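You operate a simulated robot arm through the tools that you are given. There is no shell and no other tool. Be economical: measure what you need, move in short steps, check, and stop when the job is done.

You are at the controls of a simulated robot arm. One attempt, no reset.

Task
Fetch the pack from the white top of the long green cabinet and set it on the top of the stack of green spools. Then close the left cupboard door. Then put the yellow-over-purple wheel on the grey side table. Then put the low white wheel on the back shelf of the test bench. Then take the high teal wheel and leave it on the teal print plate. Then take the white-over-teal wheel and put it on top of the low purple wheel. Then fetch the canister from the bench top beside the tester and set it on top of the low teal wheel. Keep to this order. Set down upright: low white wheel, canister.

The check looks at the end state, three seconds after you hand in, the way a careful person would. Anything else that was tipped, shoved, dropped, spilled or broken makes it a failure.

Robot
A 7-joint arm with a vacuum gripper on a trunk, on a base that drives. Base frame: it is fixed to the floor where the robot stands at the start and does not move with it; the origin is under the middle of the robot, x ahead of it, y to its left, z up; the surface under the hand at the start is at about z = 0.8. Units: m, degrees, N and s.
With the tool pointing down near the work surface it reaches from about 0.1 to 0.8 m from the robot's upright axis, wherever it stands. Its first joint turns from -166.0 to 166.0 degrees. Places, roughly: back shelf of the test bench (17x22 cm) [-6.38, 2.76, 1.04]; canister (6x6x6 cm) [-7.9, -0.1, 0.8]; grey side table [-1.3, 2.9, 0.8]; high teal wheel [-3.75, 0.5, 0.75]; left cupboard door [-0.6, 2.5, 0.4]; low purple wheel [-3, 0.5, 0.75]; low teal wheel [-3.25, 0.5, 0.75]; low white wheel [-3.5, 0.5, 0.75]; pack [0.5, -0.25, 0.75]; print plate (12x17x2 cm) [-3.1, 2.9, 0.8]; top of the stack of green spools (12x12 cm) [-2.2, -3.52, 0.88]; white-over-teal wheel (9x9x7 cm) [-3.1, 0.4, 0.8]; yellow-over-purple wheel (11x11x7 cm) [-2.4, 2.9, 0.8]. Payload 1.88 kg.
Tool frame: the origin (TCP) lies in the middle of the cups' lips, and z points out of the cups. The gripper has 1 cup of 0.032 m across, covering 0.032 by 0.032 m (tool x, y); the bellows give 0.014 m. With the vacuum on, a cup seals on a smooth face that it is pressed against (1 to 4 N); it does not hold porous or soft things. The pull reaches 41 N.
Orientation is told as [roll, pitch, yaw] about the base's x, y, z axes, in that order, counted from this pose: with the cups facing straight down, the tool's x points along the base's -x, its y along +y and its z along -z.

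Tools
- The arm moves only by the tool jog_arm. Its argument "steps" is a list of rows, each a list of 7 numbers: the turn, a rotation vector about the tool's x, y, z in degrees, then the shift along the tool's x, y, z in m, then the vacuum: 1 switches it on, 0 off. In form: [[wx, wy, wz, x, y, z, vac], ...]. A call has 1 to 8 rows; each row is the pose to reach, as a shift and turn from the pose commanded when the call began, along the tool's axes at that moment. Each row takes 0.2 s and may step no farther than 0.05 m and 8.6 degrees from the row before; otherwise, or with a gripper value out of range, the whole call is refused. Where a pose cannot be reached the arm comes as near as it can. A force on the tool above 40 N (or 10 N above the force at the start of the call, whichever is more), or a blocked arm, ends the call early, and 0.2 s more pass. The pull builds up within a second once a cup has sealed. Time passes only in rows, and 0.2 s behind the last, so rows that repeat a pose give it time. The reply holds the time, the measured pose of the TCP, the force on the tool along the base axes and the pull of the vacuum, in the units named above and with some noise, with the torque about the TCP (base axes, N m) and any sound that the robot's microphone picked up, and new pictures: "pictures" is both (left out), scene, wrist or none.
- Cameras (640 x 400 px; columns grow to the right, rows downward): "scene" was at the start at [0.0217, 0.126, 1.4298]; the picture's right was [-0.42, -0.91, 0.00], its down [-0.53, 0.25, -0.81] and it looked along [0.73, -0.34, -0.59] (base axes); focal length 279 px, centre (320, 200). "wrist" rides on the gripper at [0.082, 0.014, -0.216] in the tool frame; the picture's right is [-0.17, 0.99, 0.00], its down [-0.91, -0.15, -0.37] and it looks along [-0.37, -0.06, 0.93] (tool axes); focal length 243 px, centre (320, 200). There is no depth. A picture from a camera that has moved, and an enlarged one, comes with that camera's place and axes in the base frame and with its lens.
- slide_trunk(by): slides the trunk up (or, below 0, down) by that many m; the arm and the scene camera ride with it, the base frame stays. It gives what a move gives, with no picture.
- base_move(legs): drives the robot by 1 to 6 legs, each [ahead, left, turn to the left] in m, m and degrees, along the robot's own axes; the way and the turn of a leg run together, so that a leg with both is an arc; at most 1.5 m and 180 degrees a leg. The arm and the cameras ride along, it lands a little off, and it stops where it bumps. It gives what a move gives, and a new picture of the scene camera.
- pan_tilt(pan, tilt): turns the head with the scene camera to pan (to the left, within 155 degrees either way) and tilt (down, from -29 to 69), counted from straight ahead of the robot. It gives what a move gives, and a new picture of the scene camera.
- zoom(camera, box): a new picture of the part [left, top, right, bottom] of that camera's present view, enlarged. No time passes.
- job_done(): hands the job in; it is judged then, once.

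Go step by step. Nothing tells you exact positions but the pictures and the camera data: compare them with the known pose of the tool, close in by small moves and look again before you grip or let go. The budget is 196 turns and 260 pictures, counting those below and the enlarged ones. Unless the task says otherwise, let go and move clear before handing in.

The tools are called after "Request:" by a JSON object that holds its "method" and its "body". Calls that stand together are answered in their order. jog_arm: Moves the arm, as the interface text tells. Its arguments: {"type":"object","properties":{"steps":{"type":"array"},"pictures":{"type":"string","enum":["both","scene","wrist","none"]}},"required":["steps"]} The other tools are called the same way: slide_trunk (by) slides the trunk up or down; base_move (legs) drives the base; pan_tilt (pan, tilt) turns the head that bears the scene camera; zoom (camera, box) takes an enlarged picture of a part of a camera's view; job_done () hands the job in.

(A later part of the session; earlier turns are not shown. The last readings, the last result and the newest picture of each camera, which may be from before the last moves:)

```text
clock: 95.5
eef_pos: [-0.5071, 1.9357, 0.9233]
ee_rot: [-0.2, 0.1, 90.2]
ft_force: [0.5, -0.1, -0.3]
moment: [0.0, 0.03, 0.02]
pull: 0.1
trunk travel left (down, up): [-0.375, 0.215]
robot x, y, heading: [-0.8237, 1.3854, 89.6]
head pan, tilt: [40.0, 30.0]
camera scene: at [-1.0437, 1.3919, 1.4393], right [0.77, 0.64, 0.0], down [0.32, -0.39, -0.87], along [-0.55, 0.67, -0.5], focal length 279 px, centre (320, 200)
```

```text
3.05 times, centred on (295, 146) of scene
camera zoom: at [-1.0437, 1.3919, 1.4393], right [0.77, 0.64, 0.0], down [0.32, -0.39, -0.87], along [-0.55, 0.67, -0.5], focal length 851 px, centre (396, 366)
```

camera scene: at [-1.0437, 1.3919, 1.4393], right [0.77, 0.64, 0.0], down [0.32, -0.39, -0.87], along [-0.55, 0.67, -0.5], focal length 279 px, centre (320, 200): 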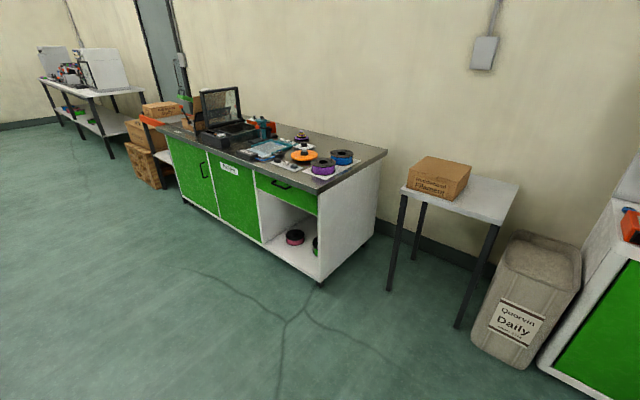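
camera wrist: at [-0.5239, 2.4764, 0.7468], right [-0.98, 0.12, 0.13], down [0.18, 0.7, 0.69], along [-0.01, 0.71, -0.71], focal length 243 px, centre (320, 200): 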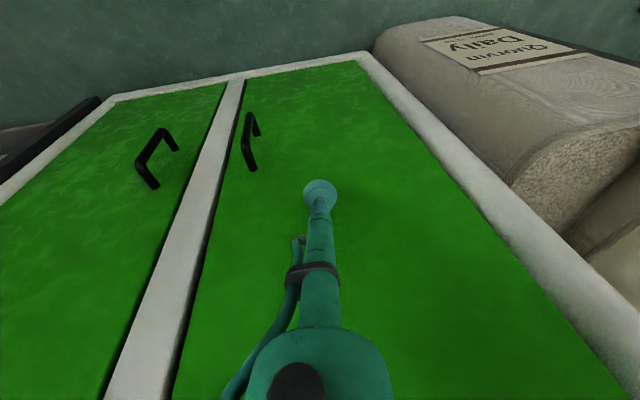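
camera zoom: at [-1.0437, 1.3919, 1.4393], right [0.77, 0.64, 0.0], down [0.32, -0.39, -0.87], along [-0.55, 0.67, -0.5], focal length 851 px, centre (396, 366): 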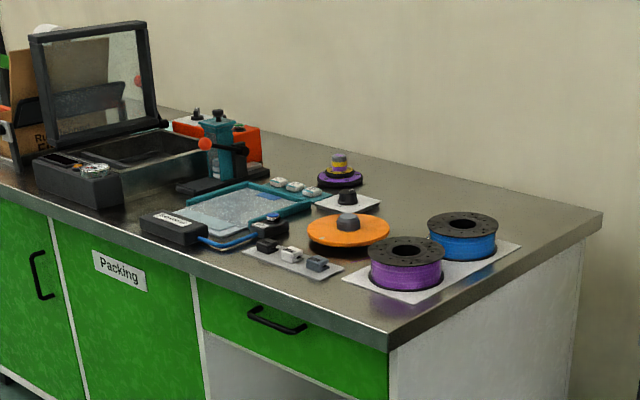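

The yellow-over-purple wheel (purple base, yellow ring, grey knob) is at about (-2.38, 2.82), deep on the bench. I'll drive sideways to stand in front of it.

Request:
{"method": "base_move", "body": {"legs": [[0.1, 0.8, 0], [0.12, 0.8, 0.5]]}}

Request:
{"method": "pan_tilt", "body": {"pan": 0, "tilt": 35}}

```text
clock: 103.8
eef_pos: [-2.1105, 2.1589, 0.9214]
ee_rot: [-0.2, 0.2, 91.5]
ft_force: [0.2, -0.9, 0.2]
moment: [0.0, 0.01, 0.0]
pull: 0.0
trunk travel left (down, up): [-0.375, 0.215]
robot x, y, heading: [-2.4109, 1.5975, 90.8]
head pan, tilt: [40.0, 30.0]
camera scene: at [-2.634, 1.6032, 1.4393], right [0.76, 0.65, 0.0], down [0.33, -0.38, -0.87], along [-0.57, 0.65, -0.5], focal length 279 px, centre (320, 200)
```

scene: 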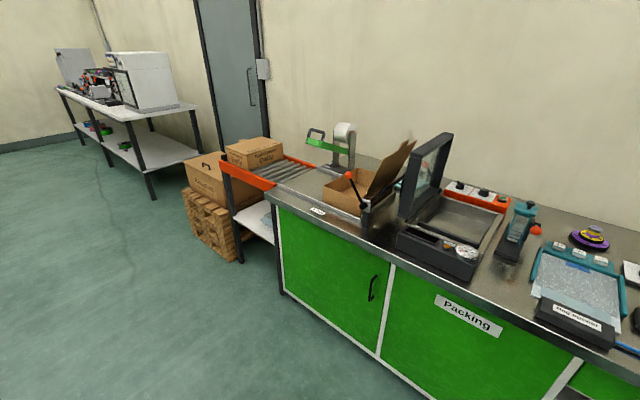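

```text
clock: 104.8
eef_pos: [-2.1117, 2.1583, 0.9229]
ee_rot: [-0.2, 0.1, 91.5]
ft_force: [-0.2, 0.2, -0.9]
moment: [0.0, -0.02, 0.0]
pull: 0.0
trunk travel left (down, up): [-0.375, 0.215]
robot x, y, heading: [-2.4166, 1.5952, 90.8]
head pan, tilt: [0.0, 35.0]
camera scene: at [-2.5763, 1.6229, 1.4315], right [1.0, 0.02, 0.0], down [0.01, -0.57, -0.82], along [-0.01, 0.82, -0.57], focal length 279 px, centre (320, 200)
```

scene: 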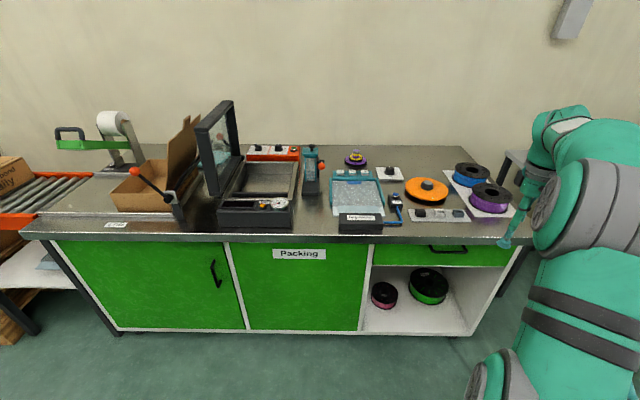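

Request:
{"method": "zoom", "body": {"camera": "scene", "box": [320, 130, 480, 230]}}

Request:
{"method": "zoom", "body": {"camera": "scene", "box": [190, 100, 350, 240]}}

```text
4.00 times, centred on (400, 180) of scene
camera zoom: at [-2.5763, 1.6229, 1.4315], right [1.0, 0.02, 0.0], down [0.01, -0.57, -0.82], along [-0.01, 0.82, -0.57], focal length 1117 px, centre (0, 280)
```

zoom: 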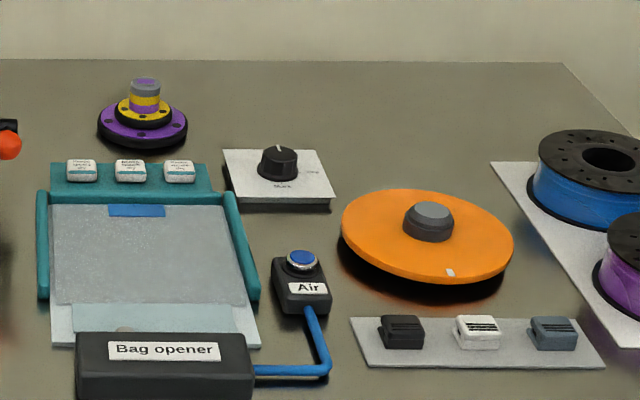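

```text
2.86 times, centred on (270, 170) of scene
camera zoom: at [-2.5763, 1.6229, 1.4315], right [1.0, 0.02, 0.0], down [0.01, -0.57, -0.82], along [-0.01, 0.82, -0.57], focal length 798 px, centre (463, 286)
```

zoom: 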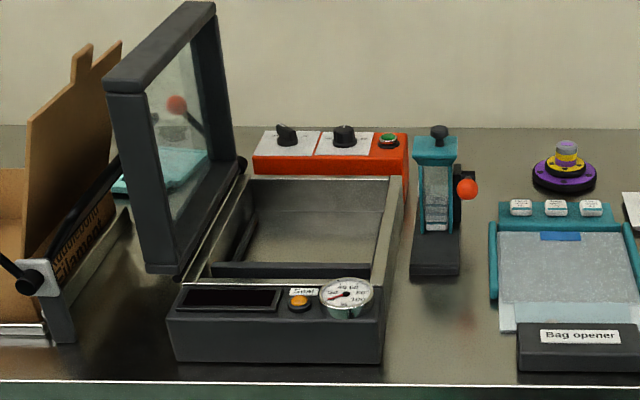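

The wheel is at (-2.418, 2.836), and the teal print plate is visible behind the sealer lid at about (-3.13, 2.86). I'll centre the arm, raise it, then drive up to the bench.

Request:
{"method": "jog_arm", "body": {"steps": [[0, 0, 0, 0, 0.03, -0.03, 0], [0, 0, 0, 0, 0.07, -0.055, 0], [0, 0, 0, 0, 0.11, -0.08, 0], [0, 0, 0, 0, 0.155, -0.1, 0], [0, 0, 0, 0, 0.2, -0.12, 0], [0, 0, 0, 0, 0.245, -0.13, 0], [0, 0, 0, 0, 0.29, -0.13, 0], [0, 0, 0, 0, 0.3, -0.13, 0]], "pictures": "none"}}

Request:
{"method": "slide_trunk", "body": {"by": 0.1}}

Request:
{"method": "base_move", "body": {"legs": [[0.41, 0, -0.8]]}}

```text
clock: 106.6
eef_pos: [-2.4121, 2.1502, 1.0514]
ee_rot: [-0.2, 0.0, 91.4]
ft_force: [0.5, 0.4, -0.7]
moment: [0.0, 0.0, 0.05]
pull: 0.1
trunk travel left (down, up): [-0.375, 0.215]
robot x, y, heading: [-2.4124, 1.5977, 90.9]
head pan, tilt: [0.0, 35.0]
```

```text
clock: 108.0
eef_pos: [-2.411, 2.1513, 1.1516]
ee_rot: [-0.2, 0.1, 91.5]
ft_force: [-0.2, 0.1, -0.3]
moment: [0.0, 0.04, -0.01]
pull: 0.1
trunk travel left (down, up): [-0.475, 0.115]
robot x, y, heading: [-2.4178, 1.5989, 90.8]
head pan, tilt: [0.0, 35.0]
```

```text
clock: 110.5
eef_pos: [-2.4062, 2.5582, 1.1521]
ee_rot: [-0.3, 0.1, 90.7]
ft_force: [0.5, 0.9, -0.3]
moment: [0.0, -0.01, 0.02]
pull: 0.0
trunk travel left (down, up): [-0.475, 0.115]
robot x, y, heading: [-2.4188, 2.0123, 90.0]
head pan, tilt: [0.0, 35.0]
camera scene: at [-2.5795, 2.0328, 1.5315], right [1.0, 0.0, 0.0], down [0.0, -0.57, -0.82], along [0.0, 0.82, -0.57], focal length 279 px, centre (320, 200)
```

scene: 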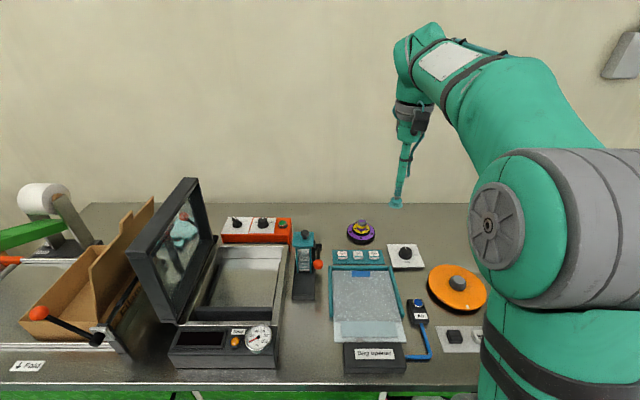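

I'll move the arm forward towards the wheel at a height of about 0.98 and look with the wrist camera.

Request:
{"method": "jog_arm", "body": {"steps": [[0, 0, 0, -0.03, 0, 0.035, 0], [0, 0, 0, -0.06, 0, 0.07, 0], [0, 0, 0, -0.09, 0, 0.105, 0], [0, 0, 0, -0.12, 0, 0.14, 0], [0, 0, 0, -0.16, 0, 0.165, 0], [0, 0, 0, -0.205, 0, 0.17, 0], [0, 0, 0, -0.25, 0, 0.17, 0], [0, 0, 0, -0.25, 0, 0.17, 0]]}}

```text
clock: 112.3
eef_pos: [-2.4115, 2.8098, 0.9742]
ee_rot: [0.0, 0.6, 90.6]
ft_force: [-0.2, 1.4, -3.0]
moment: [-0.25, -0.01, 0.0]
pull: 0.1
trunk travel left (down, up): [-0.475, 0.115]
robot x, y, heading: [-2.4188, 2.0064, 90.1]
head pan, tilt: [0.0, 35.0]
camera scene: at [-2.5794, 2.0378, 1.5309], right [1.0, 0.0, 0.0], down [0.0, -0.58, -0.82], along [0.0, 0.82, -0.58], focal length 279 px, centre (320, 200)
camera wrist: at [-2.4253, 2.7296, 1.1909], right [-0.99, 0.15, 0.0], down [0.14, 0.92, 0.37], along [0.06, 0.36, -0.93], focal length 243 px, centre (320, 200)
```

scene: 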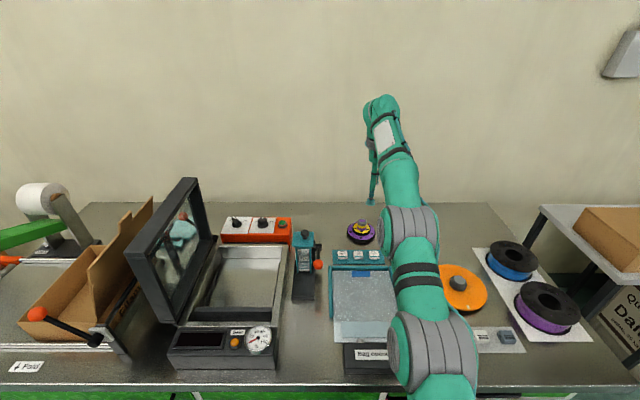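
wrist: 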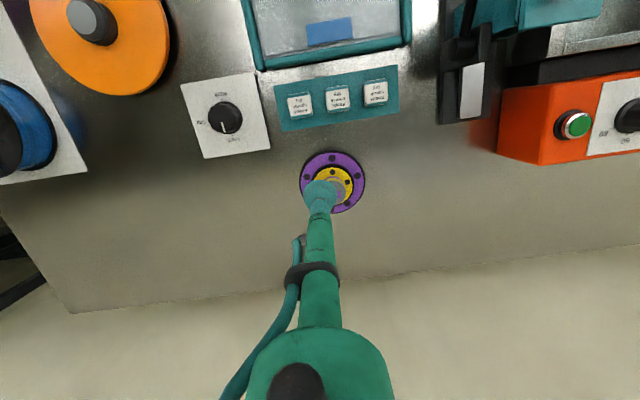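

The wheel's centre is at about (-2.424, 2.844). The force reading is slightly odd, so I'll hold still and read again before going on.

Request:
{"method": "jog_arm", "body": {"steps": [[0, 0, 0, 0, 0, 0, 0], [0, 0, 0, 0, 0, 0, 0]], "pictures": "none"}}

Request:
{"method": "zoom", "body": {"camera": "wrist", "box": [260, 130, 400, 230]}}

Request:
{"method": "zoom", "body": {"camera": "scene", "box": [320, 80, 480, 260]}}

```text
clock: 112.9
eef_pos: [-2.4112, 2.8079, 0.982]
ee_rot: [-0.1, -0.1, 90.7]
ft_force: [0.6, 0.3, -0.7]
moment: [-0.02, 0.01, 0.01]
pull: 0.0
trunk travel left (down, up): [-0.475, 0.115]
robot x, y, heading: [-2.417, 2.0068, 90.2]
head pan, tilt: [0.0, 35.0]
```

```text
4.00 times, centred on (330, 180) of wrist
camera zoom: at [-2.4254, 2.7252, 1.1974], right [-0.99, 0.15, 0.0], down [0.14, 0.92, 0.38], along [0.06, 0.37, -0.93], focal length 970 px, centre (280, 280)
```

zoom: 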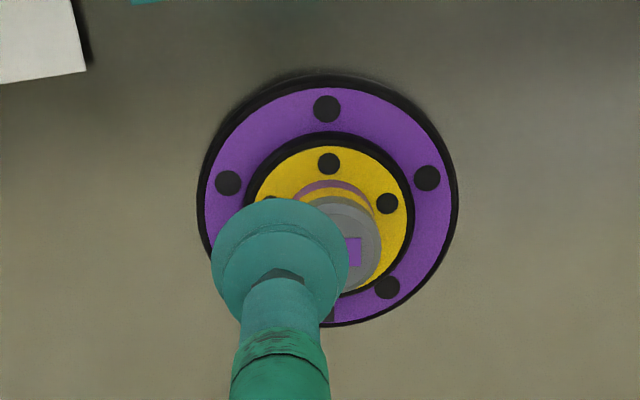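

```text
2.22 times, centred on (400, 170) of scene
camera zoom: at [-2.5795, 2.0331, 1.5315], right [1.0, 0.0, 0.0], down [0.0, -0.57, -0.82], along [0.0, 0.82, -0.57], focal length 620 px, centre (142, 267)
```

zoom: 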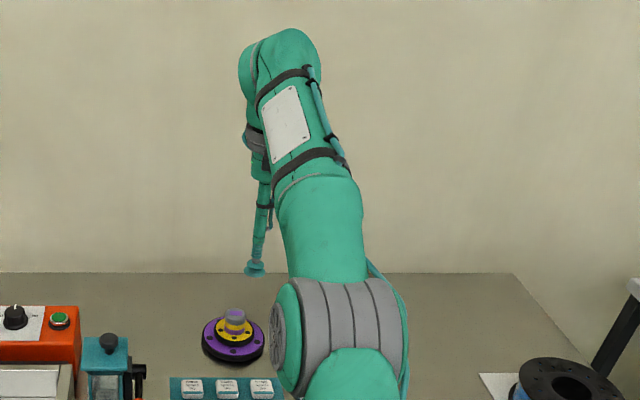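

That was only motion noise. The grey knob on top is about as wide as the cup, so I need careful centring: I'll move to about (-2.4255, 2.847) and come down to just above it.

Request:
{"method": "jog_arm", "body": {"steps": [[0, 0, 0, -0.02, 0.007, 0.0, 0], [0, 0, 0, -0.039, 0.014, 0.02, 0], [0, 0, 0, -0.039, 0.014, 0.05, 0], [0, 0, 0, -0.039, 0.014, 0.075, 0], [0, 0, 0, -0.039, 0.014, 0.085, 0], [0, 0, 0, -0.039, 0.014, 0.085, 0]], "pictures": "none"}}

Request:
{"method": "zoom", "body": {"camera": "wrist", "box": [260, 130, 400, 230]}}

Request:
{"method": "zoom", "body": {"camera": "scene", "box": [340, 180, 400, 260]}}

```text
clock: 114.3
eef_pos: [-2.4279, 2.833, 0.8919]
ee_rot: [-0.1, -0.1, 90.7]
ft_force: [0.7, 0.1, -0.2]
moment: [-0.02, 0.01, 0.01]
pull: 0.0
out of reach, approached as far as the arm can: row 1, 2, 3, 4, 5, 6
trunk travel left (down, up): [-0.475, 0.115]
robot x, y, heading: [-2.4172, 2.0042, 90.4]
head pan, tilt: [0.0, 35.0]
```

```text
4.00 times, centred on (330, 180) of wrist
camera zoom: at [-2.4427, 2.7503, 1.108], right [-0.99, 0.15, 0.0], down [0.14, 0.92, 0.38], along [0.06, 0.37, -0.93], focal length 970 px, centre (280, 280)
```

zoom: 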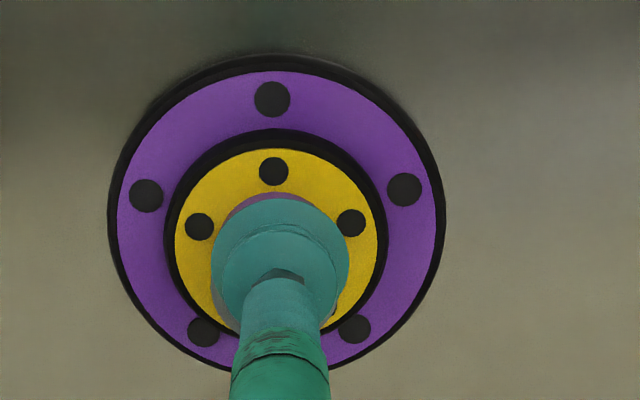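

```text
5.00 times, centred on (370, 220) of scene
camera zoom: at [-2.5795, 2.0328, 1.5316], right [1.0, 0.0, 0.0], down [0.0, -0.57, -0.82], along [0.0, 0.82, -0.57], focal length 1396 px, centre (70, 100)
```

zoom: 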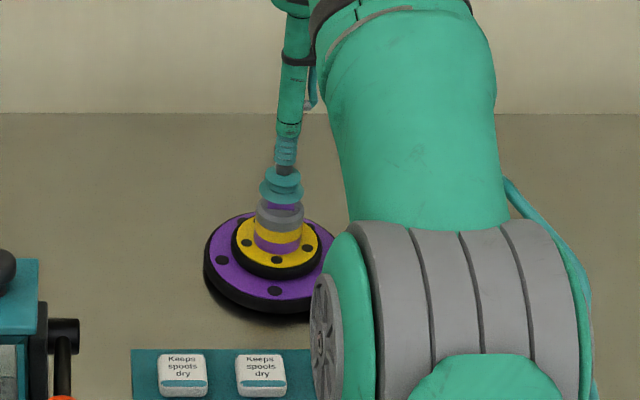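

The arm is at its reach limit; the wheel centre is about 11.5 mm further ahead, at (-2.427, 2.8445). I'll raise slightly, bring the base 3 cm closer, and recheck.

Request:
{"method": "jog_arm", "body": {"steps": [[0, 0, 0, 0.01, 0, -0.02, 0], [0, 0, 0, 0.02, 0, -0.03, 0], [0, 0, 0, 0.02, 0, -0.03, 0]], "pictures": "none"}}

Request:
{"method": "base_move", "body": {"legs": [[0.03, 0, 0]]}}

```text
clock: 115.1
eef_pos: [-2.4291, 2.8142, 0.9227]
ee_rot: [-0.2, 0.2, 90.7]
ft_force: [-0.7, 0.1, -0.1]
moment: [0.0, -0.01, 0.0]
pull: 0.0
trunk travel left (down, up): [-0.475, 0.115]
robot x, y, heading: [-2.4174, 2.0079, 89.9]
head pan, tilt: [0.0, 35.0]
```

```text
clock: 115.9
eef_pos: [-2.4286, 2.8436, 0.9221]
ee_rot: [-0.2, 0.1, 90.7]
ft_force: [0.5, -0.6, -0.2]
moment: [0.01, 0.01, -0.07]
pull: 0.0
trunk travel left (down, up): [-0.475, 0.115]
robot x, y, heading: [-2.4195, 2.0362, 90.0]
head pan, tilt: [0.0, 35.0]
camera scene: at [-2.5795, 2.0622, 1.5315], right [1.0, 0.0, 0.0], down [0.0, -0.57, -0.82], along [0.0, 0.82, -0.57], focal length 279 px, centre (320, 200)
```

scene: 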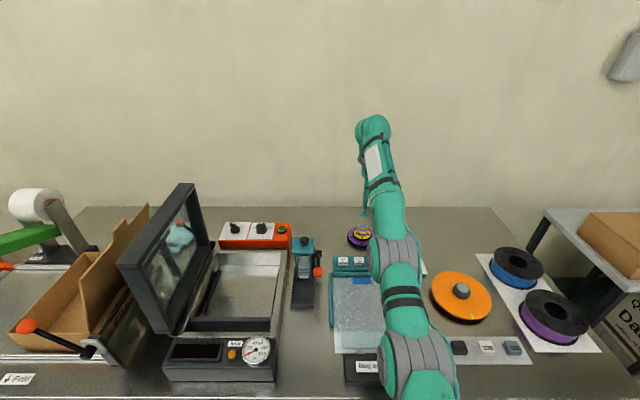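

Request:
{"method": "jog_arm", "body": {"steps": [[0, 0, 0, -0.001, -0.0015, 0.015, 0], [0, 0, 0, -0.001, -0.0015, 0.03, 0], [0, 0, 0, -0.001, -0.0015, 0.03, 0]], "pictures": "none"}}

Request:
{"method": "zoom", "body": {"camera": "wrist", "box": [260, 130, 400, 230]}}

Request:
{"method": "zoom", "body": {"camera": "scene", "box": [330, 190, 390, 260]}}

```text
clock: 116.7
eef_pos: [-2.4263, 2.8442, 0.8915]
ee_rot: [-0.1, 0.1, 90.6]
ft_force: [-0.3, 0.4, 0.1]
moment: [0.01, 0.05, -0.02]
pull: 0.1
trunk travel left (down, up): [-0.475, 0.115]
robot x, y, heading: [-2.4206, 2.035, 90.3]
head pan, tilt: [0.0, 35.0]
```

```text
4.00 times, centred on (330, 180) of wrist
camera zoom: at [-2.441, 2.7623, 1.1075], right [-0.99, 0.15, 0.0], down [0.14, 0.92, 0.37], along [0.06, 0.37, -0.93], focal length 970 px, centre (280, 280)
```

zoom: 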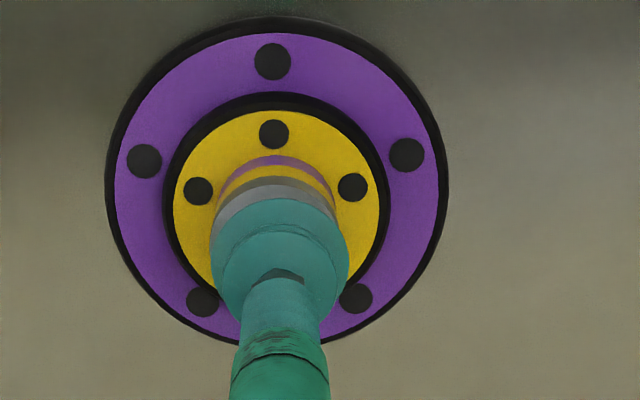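

```text
5.71 times, centred on (360, 225) of scene
camera zoom: at [-2.5795, 2.0624, 1.5315], right [1.0, 0.0, 0.0], down [0.0, -0.57, -0.82], along [0.0, 0.82, -0.57], focal length 1595 px, centre (91, 57)
```

zoom: 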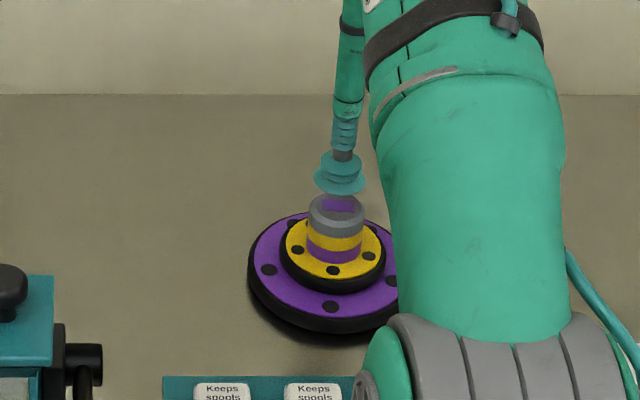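

The cup is centred within about 1 mm of the knob, whose top is near z = 0.871. I'll nudge 0.8 mm to the right and press gently with vacuum on.

Request:
{"method": "jog_arm", "body": {"steps": [[0, 0, 0, 0, -0.0008, 0.012, 1], [0, 0, 0, 0, -0.0008, 0.018, 1], [0, 0, 0, 0, -0.0008, 0.021, 1], [0, 0, 0, 0, -0.0008, 0.024, 1], [0, 0, 0, 0, -0.0008, 0.024, 1], [0, 0, 0, 0, -0.0008, 0.024, 1]], "pictures": "none"}}

```text
clock: 118.1
eef_pos: [-2.4271, 2.8454, 0.8674]
ee_rot: [-0.3, 0.4, 90.7]
ft_force: [-0.1, -0.4, 0.0]
moment: [0.0, -0.03, 0.02]
pull: 41.2
out of reach, approached as far as the arm can: row 3, 4, 5, 6
trunk travel left (down, up): [-0.475, 0.115]
robot x, y, heading: [-2.4206, 2.036, 90.2]
head pan, tilt: [0.0, 35.0]
```

Sealed with 41 N. I'll lift straight and a little backwards.

Request:
{"method": "jog_arm", "body": {"steps": [[0, 0, 0, 0.0, 0, -0.01, 1], [0, 0, 0, 0.005, 0, -0.03, 1], [0, 0, 0, 0.03, 0, -0.07, 1], [0, 0, 0, 0.06, 0, -0.11, 1], [0, 0, 0, 0.09, 0, -0.145, 1], [0, 0, 0, 0.12, 0, -0.18, 1], [0, 0, 0, 0.15, 0, -0.215, 1], [0, 0, 0, 0.15, 0, -0.215, 1]], "pictures": "wrist"}}

```text
clock: 119.9
eef_pos: [-2.4261, 2.7838, 1.0854]
ee_rot: [-0.2, 0.3, 90.8]
ft_force: [0.4, 0.0, -2.3]
moment: [-0.02, -0.05, 0.05]
pull: 41.2
out of reach, approached as far as the arm can: row 3, 4, 5, 6, 7, 8
trunk travel left (down, up): [-0.475, 0.115]
robot x, y, heading: [-2.4176, 2.0347, 90.1]
head pan, tilt: [0.0, 35.0]
camera wrist: at [-2.4408, 2.7016, 1.3016], right [-0.99, 0.15, 0.0], down [0.14, 0.92, 0.37], along [0.06, 0.37, -0.93], focal length 243 px, centre (320, 200)
```

wrist: 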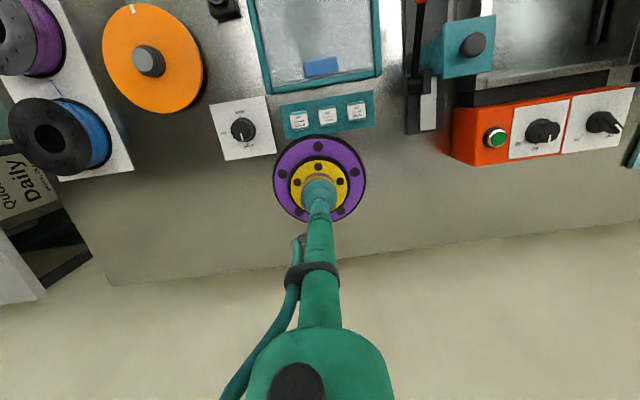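

The wheel is lifted, weight about 2 N. I'll retract the arm over the bench and back the base away.

Request:
{"method": "jog_arm", "body": {"steps": [[0, 0, 0, 0.04, 0, 0, 1], [0, 0, 0, 0.08, 0, 0, 1], [0, 0, 0, 0.12, 0, 0, 1], [0, 0, 0, 0.16, 0, 0, 1], [0, 0, 0, 0.2, 0, 0, 1], [0, 0, 0, 0.24, 0, 0, 1], [0, 0, 0, 0.24, 0, 0, 1]], "pictures": "none"}}

Request:
{"method": "base_move", "body": {"legs": [[-0.4, 0, 0], [0, -1.12, 0]]}}

```text
clock: 121.5
eef_pos: [-2.4274, 2.7559, 1.1416]
ee_rot: [-0.2, 0.3, 90.7]
ft_force: [-0.5, -0.7, -1.8]
moment: [0.02, -0.01, -0.01]
pull: 40.7
out of reach, approached as far as the arm can: row 1, 2, 3, 4, 5, 6, 7
trunk travel left (down, up): [-0.475, 0.115]
robot x, y, heading: [-2.4208, 2.0358, 90.2]
head pan, tilt: [0.0, 35.0]
```

```text
clock: 129.3
eef_pos: [-1.3166, 2.3495, 1.1427]
ee_rot: [-0.1, 0.2, 90.8]
ft_force: [0.3, 0.7, -1.3]
moment: [0.06, -0.01, 0.02]
pull: 40.8
trunk travel left (down, up): [-0.475, 0.115]
robot x, y, heading: [-1.3077, 1.6308, 90.2]
head pan, tilt: [0.0, 35.0]
camera scene: at [-1.4687, 1.6566, 1.5315], right [1.0, 0.0, 0.0], down [0.0, -0.57, -0.82], along [0.0, 0.82, -0.57], focal length 279 px, centre (320, 200)
```

scene: 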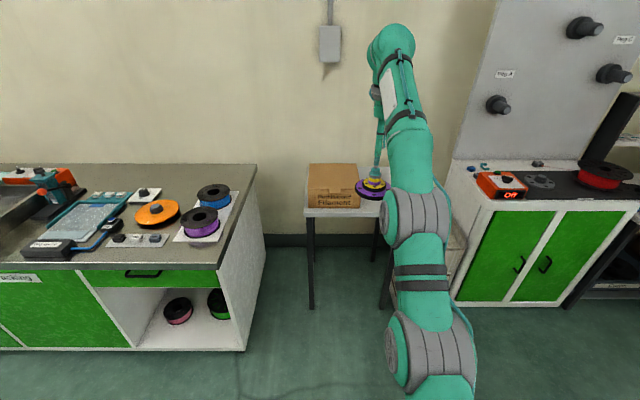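

The wheel is held well, but the arm seems stuck in full stretch. Here over free floor I'll try to retract with a small downward move.

Request:
{"method": "jog_arm", "body": {"steps": [[0, 0, 0, 0, 0, 0.03, 1], [0, 0, 0, 0, 0, 0.06, 1], [0, 0, 0, 0.02, 0, 0.09, 1], [0, 0, 0, 0.05, 0, 0.1, 1], [0, 0, 0, 0.08, 0, 0.1, 1], [0, 0, 0, 0.08, 0, 0.1, 1]], "pictures": "scene"}}

```text
clock: 130.7
eef_pos: [-1.3178, 2.376, 1.0853]
ee_rot: [-0.2, 0.2, 90.8]
ft_force: [0.1, 0.3, -2.0]
moment: [0.02, 0.0, 0.05]
pull: 40.7
out of reach, approached as far as the arm can: row 1, 2, 3, 4, 5, 6
trunk travel left (down, up): [-0.475, 0.115]
robot x, y, heading: [-1.3109, 1.6263, 90.4]
head pan, tilt: [0.0, 35.0]
camera scene: at [-1.4686, 1.6566, 1.5315], right [1.0, 0.0, 0.0], down [0.0, -0.57, -0.82], along [0.0, 0.82, -0.57], focal length 279 px, centre (320, 200)
```

scene: 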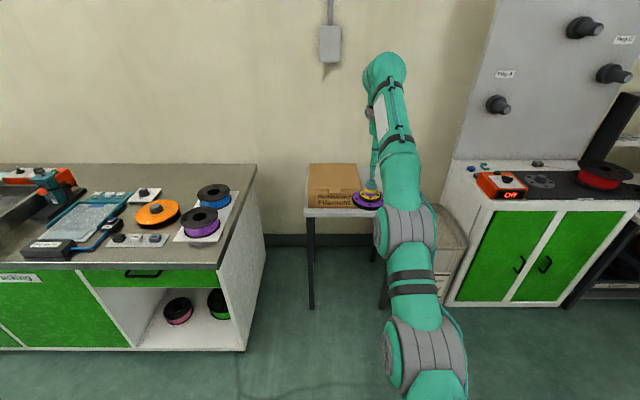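

Request:
{"method": "jog_arm", "body": {"steps": [[0, 5, 0, 0.02, 0.03, 0, 1], [0, 8, 0, 0.05, 0.06, 0, 1], [0, 8, 0, 0.09, 0.06, 0, 1], [0, 8, 0, 0.13, 0.06, 0, 1], [0, 4, 0, 0.15, 0.04, 0, 1], [0, 0, 0, 0.17, 0, 0, 1], [0, 0, 0, 0.17, 0, 0, 1]], "pictures": "scene"}}

```text
clock: 132.3
eef_pos: [-1.3116, 2.2068, 1.0842]
ee_rot: [-0.2, 0.4, 90.9]
ft_force: [-0.7, -0.2, -1.7]
moment: [0.01, 0.0, -0.01]
pull: 40.9
trunk travel left (down, up): [-0.475, 0.115]
robot x, y, heading: [-1.3104, 1.6283, 90.2]
head pan, tilt: [0.0, 35.0]
camera scene: at [-1.4683, 1.6581, 1.5314], right [1.0, 0.0, 0.0], down [0.0, -0.57, -0.82], along [0.0, 0.82, -0.57], focal length 279 px, centre (320, 200)
```

scene: 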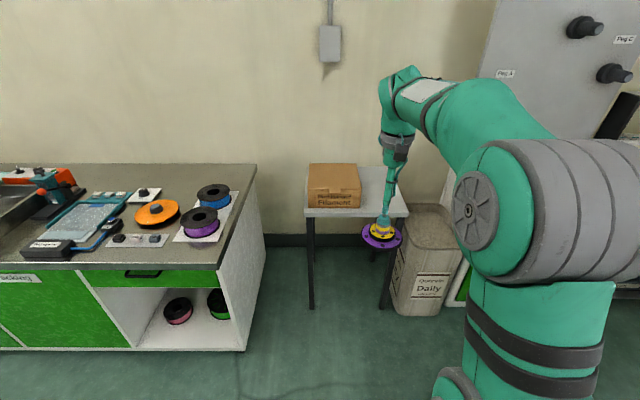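

Free again. The table's free part lies right of the box: x from -1.27 to -1.09, y from 2.62 to 3.03. I'll drive so the wheel comes to about (-1.18, 2.66), then extend.

Request:
{"method": "base_move", "body": {"legs": [[0.45, -0.13, 0]]}}

Request:
{"method": "jog_arm", "body": {"steps": [[0, 0, 0, -0.03, 0, 0.02, 1], [0, 0, 0, -0.06, 0, 0.04, 1], [0, 0, 0, -0.09, 0, 0.06, 1], [0, 0, 0, -0.12, 0, 0.08, 1], [0, 0, 0, -0.12, 0, 0.08, 1]]}}

```text
clock: 135.1
eef_pos: [-1.1801, 2.654, 1.0851]
ee_rot: [-0.3, 0.2, 90.6]
ft_force: [0.3, -0.2, -1.5]
moment: [0.03, 0.0, 0.01]
pull: 40.4
trunk travel left (down, up): [-0.475, 0.115]
robot x, y, heading: [-1.1789, 2.0798, 90.2]
head pan, tilt: [0.0, 35.0]
camera scene: at [-1.3381, 2.1047, 1.5315], right [1.0, 0.0, 0.0], down [0.0, -0.57, -0.82], along [0.0, 0.82, -0.57], focal length 279 px, centre (320, 200)
```

scene: 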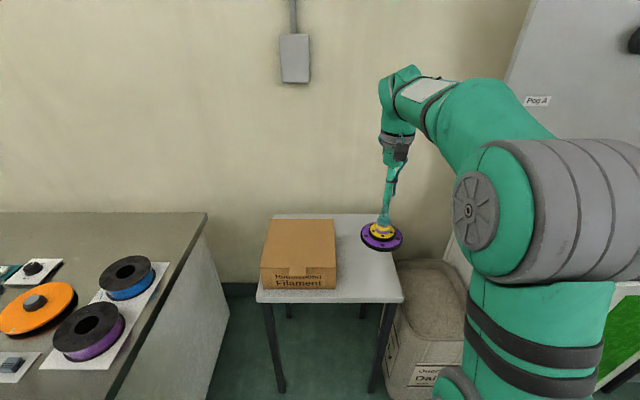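

```text
clock: 136.3
eef_pos: [-1.18, 2.7754, 1.0047]
ee_rot: [-0.2, 0.2, 90.7]
ft_force: [0.3, -0.6, -1.4]
moment: [-0.02, -0.03, 0.03]
pull: 40.5
trunk travel left (down, up): [-0.475, 0.115]
robot x, y, heading: [-1.1725, 2.0776, 90.0]
head pan, tilt: [0.0, 35.0]
camera scene: at [-1.3381, 2.1051, 1.5315], right [1.0, 0.0, 0.0], down [0.0, -0.57, -0.82], along [0.0, 0.82, -0.57], focal length 279 px, centre (320, 200)
camera wrist: at [-1.1944, 2.694, 1.221], right [-0.99, 0.15, 0.0], down [0.14, 0.92, 0.37], along [0.06, 0.37, -0.93], focal length 243 px, centre (320, 200)
```

scene: 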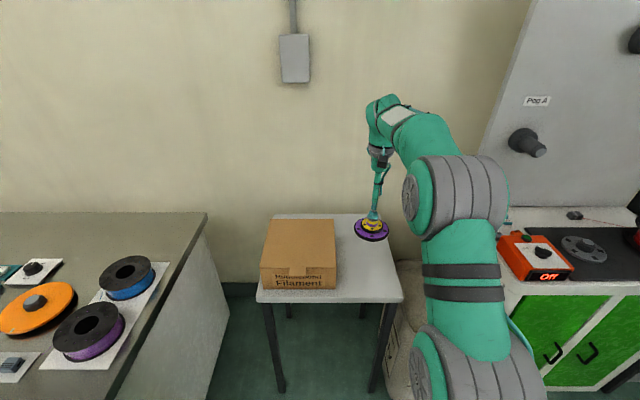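
wrist: 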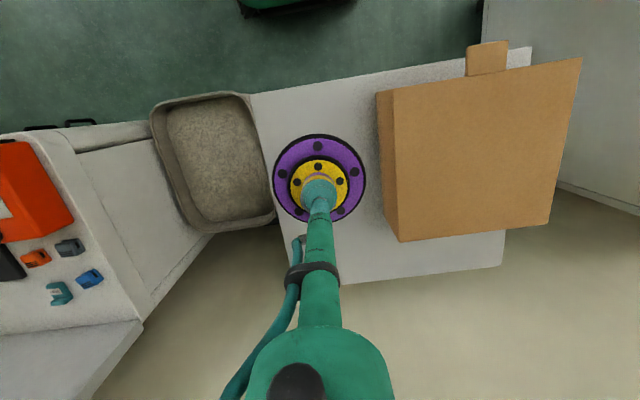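

The wheel is centred on the free part of the table. I'll lower it.

Request:
{"method": "jog_arm", "body": {"steps": [[0, 0, 0, 0, 0, 0.045, 1], [0, 0, 0, 0, 0, 0.09, 1], [0, 0, 0, 0, 0, 0.115, 1], [0, 0, 0, 0, 0, 0.125, 1], [0, 0, 0, 0, 0, 0.13, 1], [0, 0, 0, 0, 0, 0.13, 1]], "pictures": "scene"}}

```text
clock: 137.7
eef_pos: [-1.1816, 2.7723, 0.8751]
ee_rot: [-0.1, 0.4, 90.6]
ft_force: [1.0, -0.8, -1.7]
moment: [0.02, -0.04, 0.02]
pull: 40.5
trunk travel left (down, up): [-0.475, 0.115]
robot x, y, heading: [-1.1754, 2.0761, 90.0]
head pan, tilt: [0.0, 35.0]
camera scene: at [-1.3381, 2.1048, 1.5315], right [1.0, 0.0, 0.0], down [0.0, -0.57, -0.82], along [0.0, 0.82, -0.57], focal length 279 px, centre (320, 200)
```

scene: 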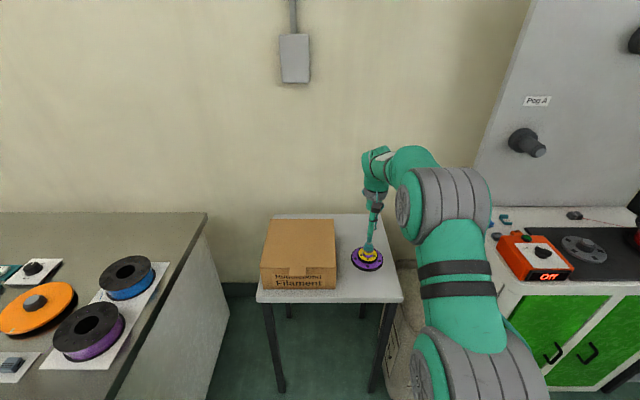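

Request:
{"method": "jog_arm", "body": {"steps": [[0, 0, 0, 0, 0, 0.003, 1], [0, 0, 0, 0, 0, 0.006, 1], [0, 0, 0, 0, 0, 0.009, 1], [0, 0, 0, 0, 0, 0.009, 1]], "pictures": "none"}}

```text
clock: 138.7
eef_pos: [-1.1798, 2.7728, 0.8663]
ee_rot: [-0.2, 0.3, 90.6]
ft_force: [-0.1, -0.6, -1.4]
moment: [0.02, 0.0, 0.04]
pull: 40.4
trunk travel left (down, up): [-0.475, 0.115]
robot x, y, heading: [-1.1804, 2.076, 90.0]
head pan, tilt: [0.0, 35.0]
```

Request:
{"method": "jog_arm", "body": {"steps": [[0, 0, 0, 0, 0, 0.003, 1], [0, 0, 0, 0, 0, 0.006, 1], [0, 0, 0, 0, 0, 0.006, 1]], "pictures": "none"}}

Request:
{"method": "zoom", "body": {"camera": "scene", "box": [330, 220, 410, 280]}}

```text
clock: 139.5
eef_pos: [-1.1811, 2.7733, 0.8591]
ee_rot: [-0.3, 0.3, 90.6]
ft_force: [-0.7, -1.1, -1.3]
moment: [-0.01, 0.0, -0.01]
pull: 40.8
trunk travel left (down, up): [-0.475, 0.115]
robot x, y, heading: [-1.177, 2.0814, 89.9]
head pan, tilt: [0.0, 35.0]
```

```text
6.67 times, centred on (370, 250) of scene
camera zoom: at [-1.3381, 2.1048, 1.5315], right [1.0, 0.0, 0.0], down [0.0, -0.57, -0.82], along [0.0, 0.82, -0.57], focal length 1861 px, centre (-13, -133)
```

zoom: 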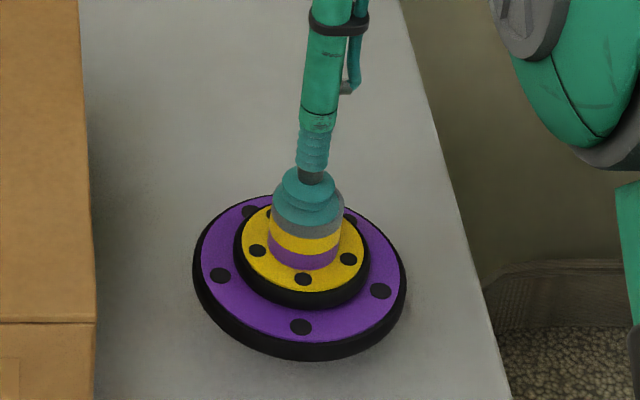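

Request:
{"method": "jog_arm", "body": {"steps": [[0, 0, 0, 0, 0, 0.003, 1], [0, 0, 0, 0, 0, 0.006, 1], [0, 0, 0, 0, 0, 0.006, 1]], "pictures": "none"}}

```text
clock: 140.3
eef_pos: [-1.1818, 2.7741, 0.8541]
ee_rot: [-0.3, 0.4, 90.7]
ft_force: [-0.4, -0.5, -2.0]
moment: [0.06, -0.04, 0.0]
pull: 40.5
trunk travel left (down, up): [-0.475, 0.115]
robot x, y, heading: [-1.1782, 2.0782, 90.1]
head pan, tilt: [0.0, 35.0]
```

Request:
{"method": "jog_arm", "body": {"steps": [[0, 0, 0, 0, 0, 0.003, 1], [0, 0, 0, 0, 0, 0.006, 1], [0, 0, 0, 0, 0, 0.006, 1]], "pictures": "none"}}

Request:
{"method": "zoom", "body": {"camera": "scene", "box": [330, 220, 410, 280]}}

```text
clock: 141.1
eef_pos: [-1.1822, 2.7733, 0.8497]
ee_rot: [-0.3, 0.2, 90.6]
ft_force: [-0.4, 0.5, -0.7]
moment: [0.03, -0.02, -0.03]
pull: 40.5
trunk travel left (down, up): [-0.475, 0.115]
robot x, y, heading: [-1.1798, 2.0778, 90.2]
head pan, tilt: [0.0, 35.0]
```

```text
6.67 times, centred on (370, 250) of scene
camera zoom: at [-1.3381, 2.1048, 1.5315], right [1.0, 0.0, 0.0], down [0.0, -0.57, -0.82], along [0.0, 0.82, -0.57], focal length 1861 px, centre (-13, -133)
```

zoom: 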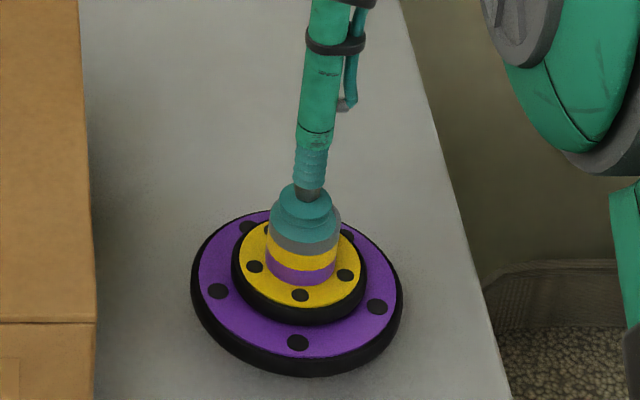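

Request:
{"method": "jog_arm", "body": {"steps": [[0, 0, 0, 0, 0, 0.003, 1], [0, 0, 0, 0, 0, 0.005, 1], [0, 0, 0, 0, 0, 0.005, 1]], "pictures": "none"}}

```text
clock: 141.9
eef_pos: [-1.1818, 2.7736, 0.8435]
ee_rot: [-0.2, 0.3, 90.6]
ft_force: [-0.9, 0.7, -1.4]
moment: [0.02, -0.04, -0.01]
pull: 40.7
trunk travel left (down, up): [-0.475, 0.115]
robot x, y, heading: [-1.1773, 2.0778, 89.8]
head pan, tilt: [0.0, 35.0]
```

Request:
{"method": "jog_arm", "body": {"steps": [[0, 0, 0, 0, 0, 0.003, 1], [0, 0, 0, 0, 0, 0.006, 1], [0, 0, 0, 0, 0, 0.006, 1]], "pictures": "none"}}

Request:
{"method": "zoom", "body": {"camera": "scene", "box": [330, 220, 410, 280]}}

```text
clock: 142.7
eef_pos: [-1.1813, 2.774, 0.8368]
ee_rot: [-0.3, 0.3, 90.7]
ft_force: [0.1, -0.4, -1.0]
moment: [0.02, -0.01, 0.02]
pull: 40.7
trunk travel left (down, up): [-0.475, 0.115]
robot x, y, heading: [-1.1774, 2.08, 90.0]
head pan, tilt: [0.0, 35.0]
```

```text
6.67 times, centred on (370, 250) of scene
camera zoom: at [-1.3381, 2.1048, 1.5315], right [1.0, 0.0, 0.0], down [0.0, -0.57, -0.82], along [0.0, 0.82, -0.57], focal length 1861 px, centre (-13, -133)
```

zoom: 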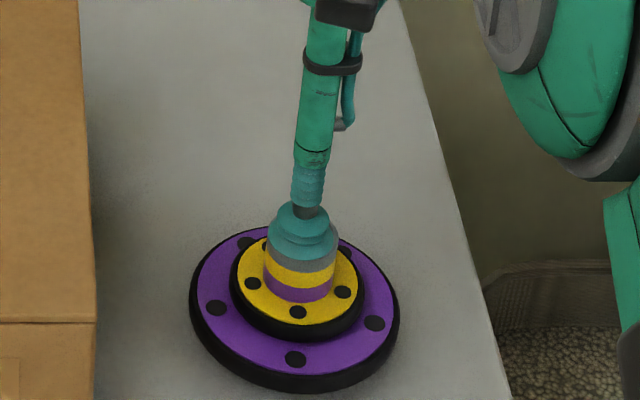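

Request:
{"method": "jog_arm", "body": {"steps": [[0, 0, 0, 0, 0, 0.003, 1], [0, 0, 0, 0, 0, 0.006, 1], [0, 0, 0, 0, 0, 0.008, 1], [0, 0, 0, 0, 0, 0.008, 1]], "pictures": "none"}}

```text
clock: 143.7
eef_pos: [-1.1806, 2.7738, 0.8286]
ee_rot: [-0.2, 0.3, 90.6]
ft_force: [-0.5, 0.6, -1.2]
moment: [0.01, -0.01, 0.03]
pull: 40.2
trunk travel left (down, up): [-0.475, 0.115]
robot x, y, heading: [-1.1753, 2.0779, 90.2]
head pan, tilt: [0.0, 35.0]
```

Request:
{"method": "jog_arm", "body": {"steps": [[0, 0, 0, 0, 0, 0.003, 1], [0, 0, 0, 0, 0, 0.006, 1], [0, 0, 0, 0, 0, 0.008, 1], [0, 0, 0, 0, 0, 0.008, 1]], "pictures": "both"}}

```text
clock: 144.7
eef_pos: [-1.1812, 2.7726, 0.8236]
ee_rot: [-0.1, 0.1, 90.5]
ft_force: [0.9, -0.6, 8.7]
moment: [0.23, -0.01, -0.04]
pull: 40.6
trunk travel left (down, up): [-0.475, 0.115]
robot x, y, heading: [-1.1745, 2.0791, 90.2]
head pan, tilt: [0.0, 35.0]
camera scene: at [-1.338, 2.1039, 1.5316], right [1.0, 0.0, 0.0], down [0.0, -0.57, -0.82], along [0.0, 0.82, -0.57], focal length 279 px, centre (320, 200)
camera wrist: at [-1.1956, 2.6902, 1.0391], right [-0.99, 0.15, 0.0], down [0.14, 0.92, 0.37], along [0.06, 0.37, -0.93], focal length 243 px, centre (320, 200)
```

scene: 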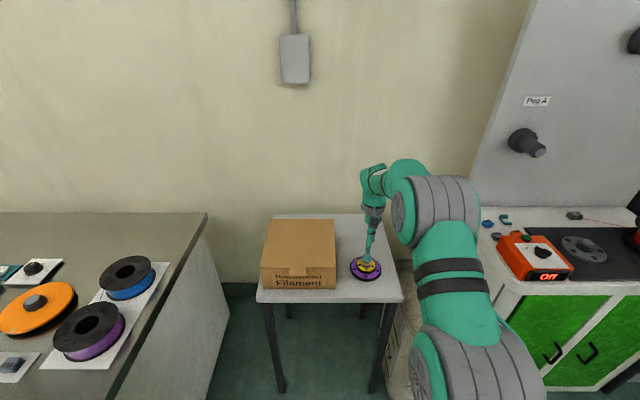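
wrist: 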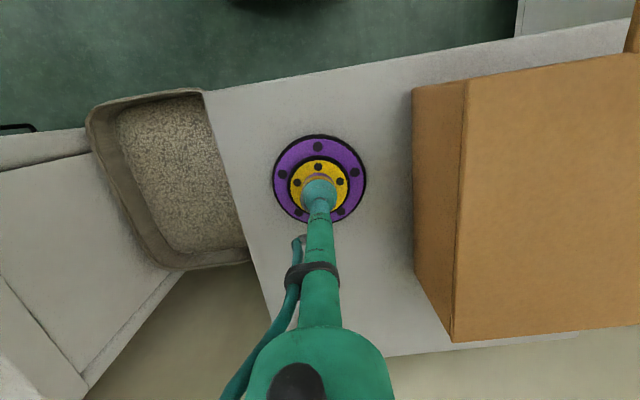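

Contact at 9 N; the wheel stands flat on the table between the box and the edge. I'll release and rise.

Request:
{"method": "jog_arm", "body": {"steps": [[0, 0, 0, 0, 0, -0.001, 0], [0, 0, 0, 0, 0, -0.001, 0], [0, 0, 0, 0, 0, -0.001, 0], [0, 0, 0, 0, 0, -0.002, 0], [0, 0, 0, 0, 0, -0.02, 0], [0, 0, 0, 0, 0, -0.06, 0], [0, 0, 0, 0.02, 0, -0.1, 0], [0, 0, 0, 0.06, 0, -0.13, 0]], "pictures": "wrist"}}

```text
clock: 146.5
eef_pos: [-1.1808, 2.7113, 0.9508]
ee_rot: [-0.2, 0.3, 90.5]
ft_force: [0.2, -0.6, -0.4]
moment: [-0.03, 0.04, 0.01]
pull: 0.1
trunk travel left (down, up): [-0.475, 0.115]
robot x, y, heading: [-1.176, 2.0782, 90.1]
head pan, tilt: [0.0, 35.0]
camera wrist: at [-1.1941, 2.6294, 1.1671], right [-0.99, 0.15, 0.0], down [0.14, 0.92, 0.37], along [0.06, 0.37, -0.93], focal length 243 px, centre (320, 200)
```

wrist: 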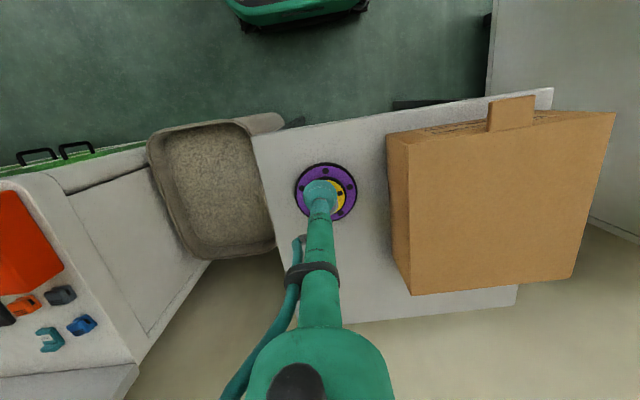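

The wheel is set down. Next is the trolley: I'll retract, back out, turn round and look at it.

Request:
{"method": "jog_arm", "body": {"steps": [[0, 0, 0, 0.045, 0, -0.02, 0], [0, 0, 0, 0.09, 0, -0.04, 0], [0, 0, 0, 0.135, 0, -0.06, 0], [0, 0, 0, 0.18, 0, -0.08, 0], [0, 0, 0, 0.2, 0, -0.1, 0]], "pictures": "none"}}

Request:
{"method": "base_move", "body": {"legs": [[-0.5, 0, 0], [0, 0, 180], [0, -1.2, 0], [0, -0.9, 0]]}}

```text
clock: 147.7
eef_pos: [-1.1796, 2.5136, 1.0533]
ee_rot: [-0.2, 0.1, 90.7]
ft_force: [0.5, 0.5, 0.2]
moment: [0.02, 0.03, 0.0]
pull: 0.1
trunk travel left (down, up): [-0.475, 0.115]
robot x, y, heading: [-1.1743, 2.075, 90.1]
head pan, tilt: [0.0, 35.0]
```

```text
clock: 167.8
eef_pos: [-3.2954, 1.3189, 1.0523]
ee_rot: [-0.3, 0.2, -94.0]
ft_force: [0.5, 0.6, -0.5]
moment: [-0.02, -0.02, -0.03]
pull: 0.1
trunk travel left (down, up): [-0.475, 0.115]
robot x, y, heading: [-3.2619, 1.7512, -94.5]
head pan, tilt: [0.0, 35.0]
camera scene: at [-3.0985, 1.7101, 1.5315], right [-1.0, 0.08, 0.0], down [0.05, 0.57, -0.82], along [-0.07, -0.82, -0.57], focal length 279 px, centre (320, 200)
```

scene: 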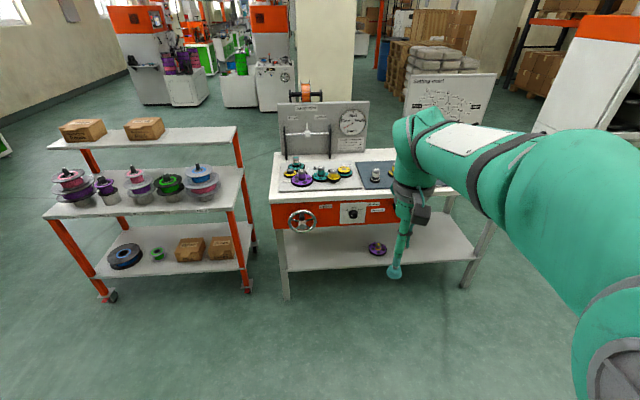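

The wheels are on a bench with an orange front. I'll enlarge it.

Request:
{"method": "zoom", "body": {"camera": "scene", "box": [260, 90, 420, 210]}}

Request:
{"method": "pan_tilt", "body": {"pan": -25, "tilt": 35}}

```text
3.33 times, centred on (340, 150) of scene
camera zoom: at [-3.0985, 1.7101, 1.5315], right [-1.0, 0.08, 0.0], down [0.05, 0.57, -0.82], along [-0.07, -0.82, -0.57], focal length 930 px, centre (253, 367)
```

zoom: 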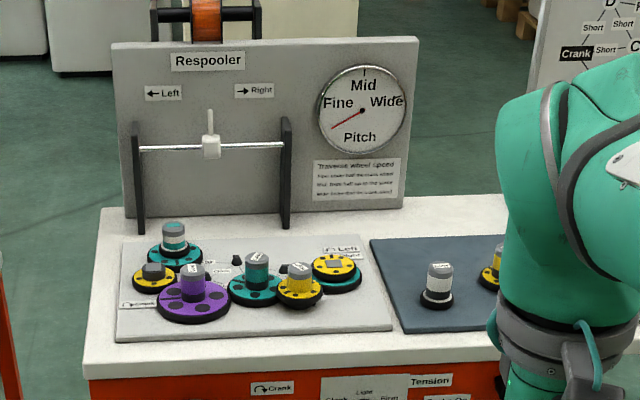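

```text
clock: 168.7
eef_pos: [-3.2948, 1.3186, 1.0538]
ee_rot: [-0.2, 0.1, -94.0]
ft_force: [0.6, 0.0, -0.4]
moment: [-0.02, 0.01, -0.01]
pull: 0.0
trunk travel left (down, up): [-0.475, 0.115]
robot x, y, heading: [-3.2612, 1.7493, -94.7]
head pan, tilt: [-25.0, 35.0]
camera scene: at [-3.1349, 1.7213, 1.5315], right [-0.87, 0.49, 0.0], down [0.28, 0.5, -0.82], along [-0.4, -0.71, -0.57], focal length 279 px, centre (320, 200)
```

scene: 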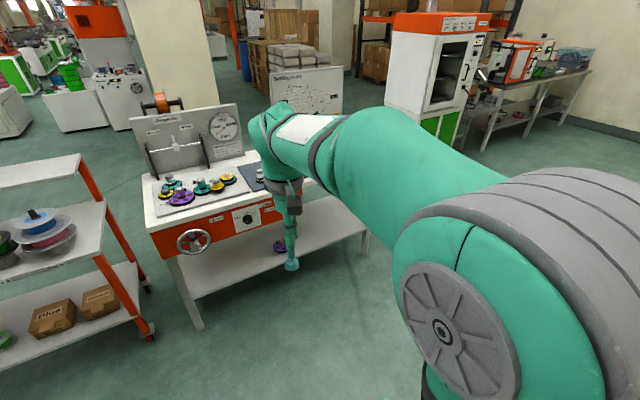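

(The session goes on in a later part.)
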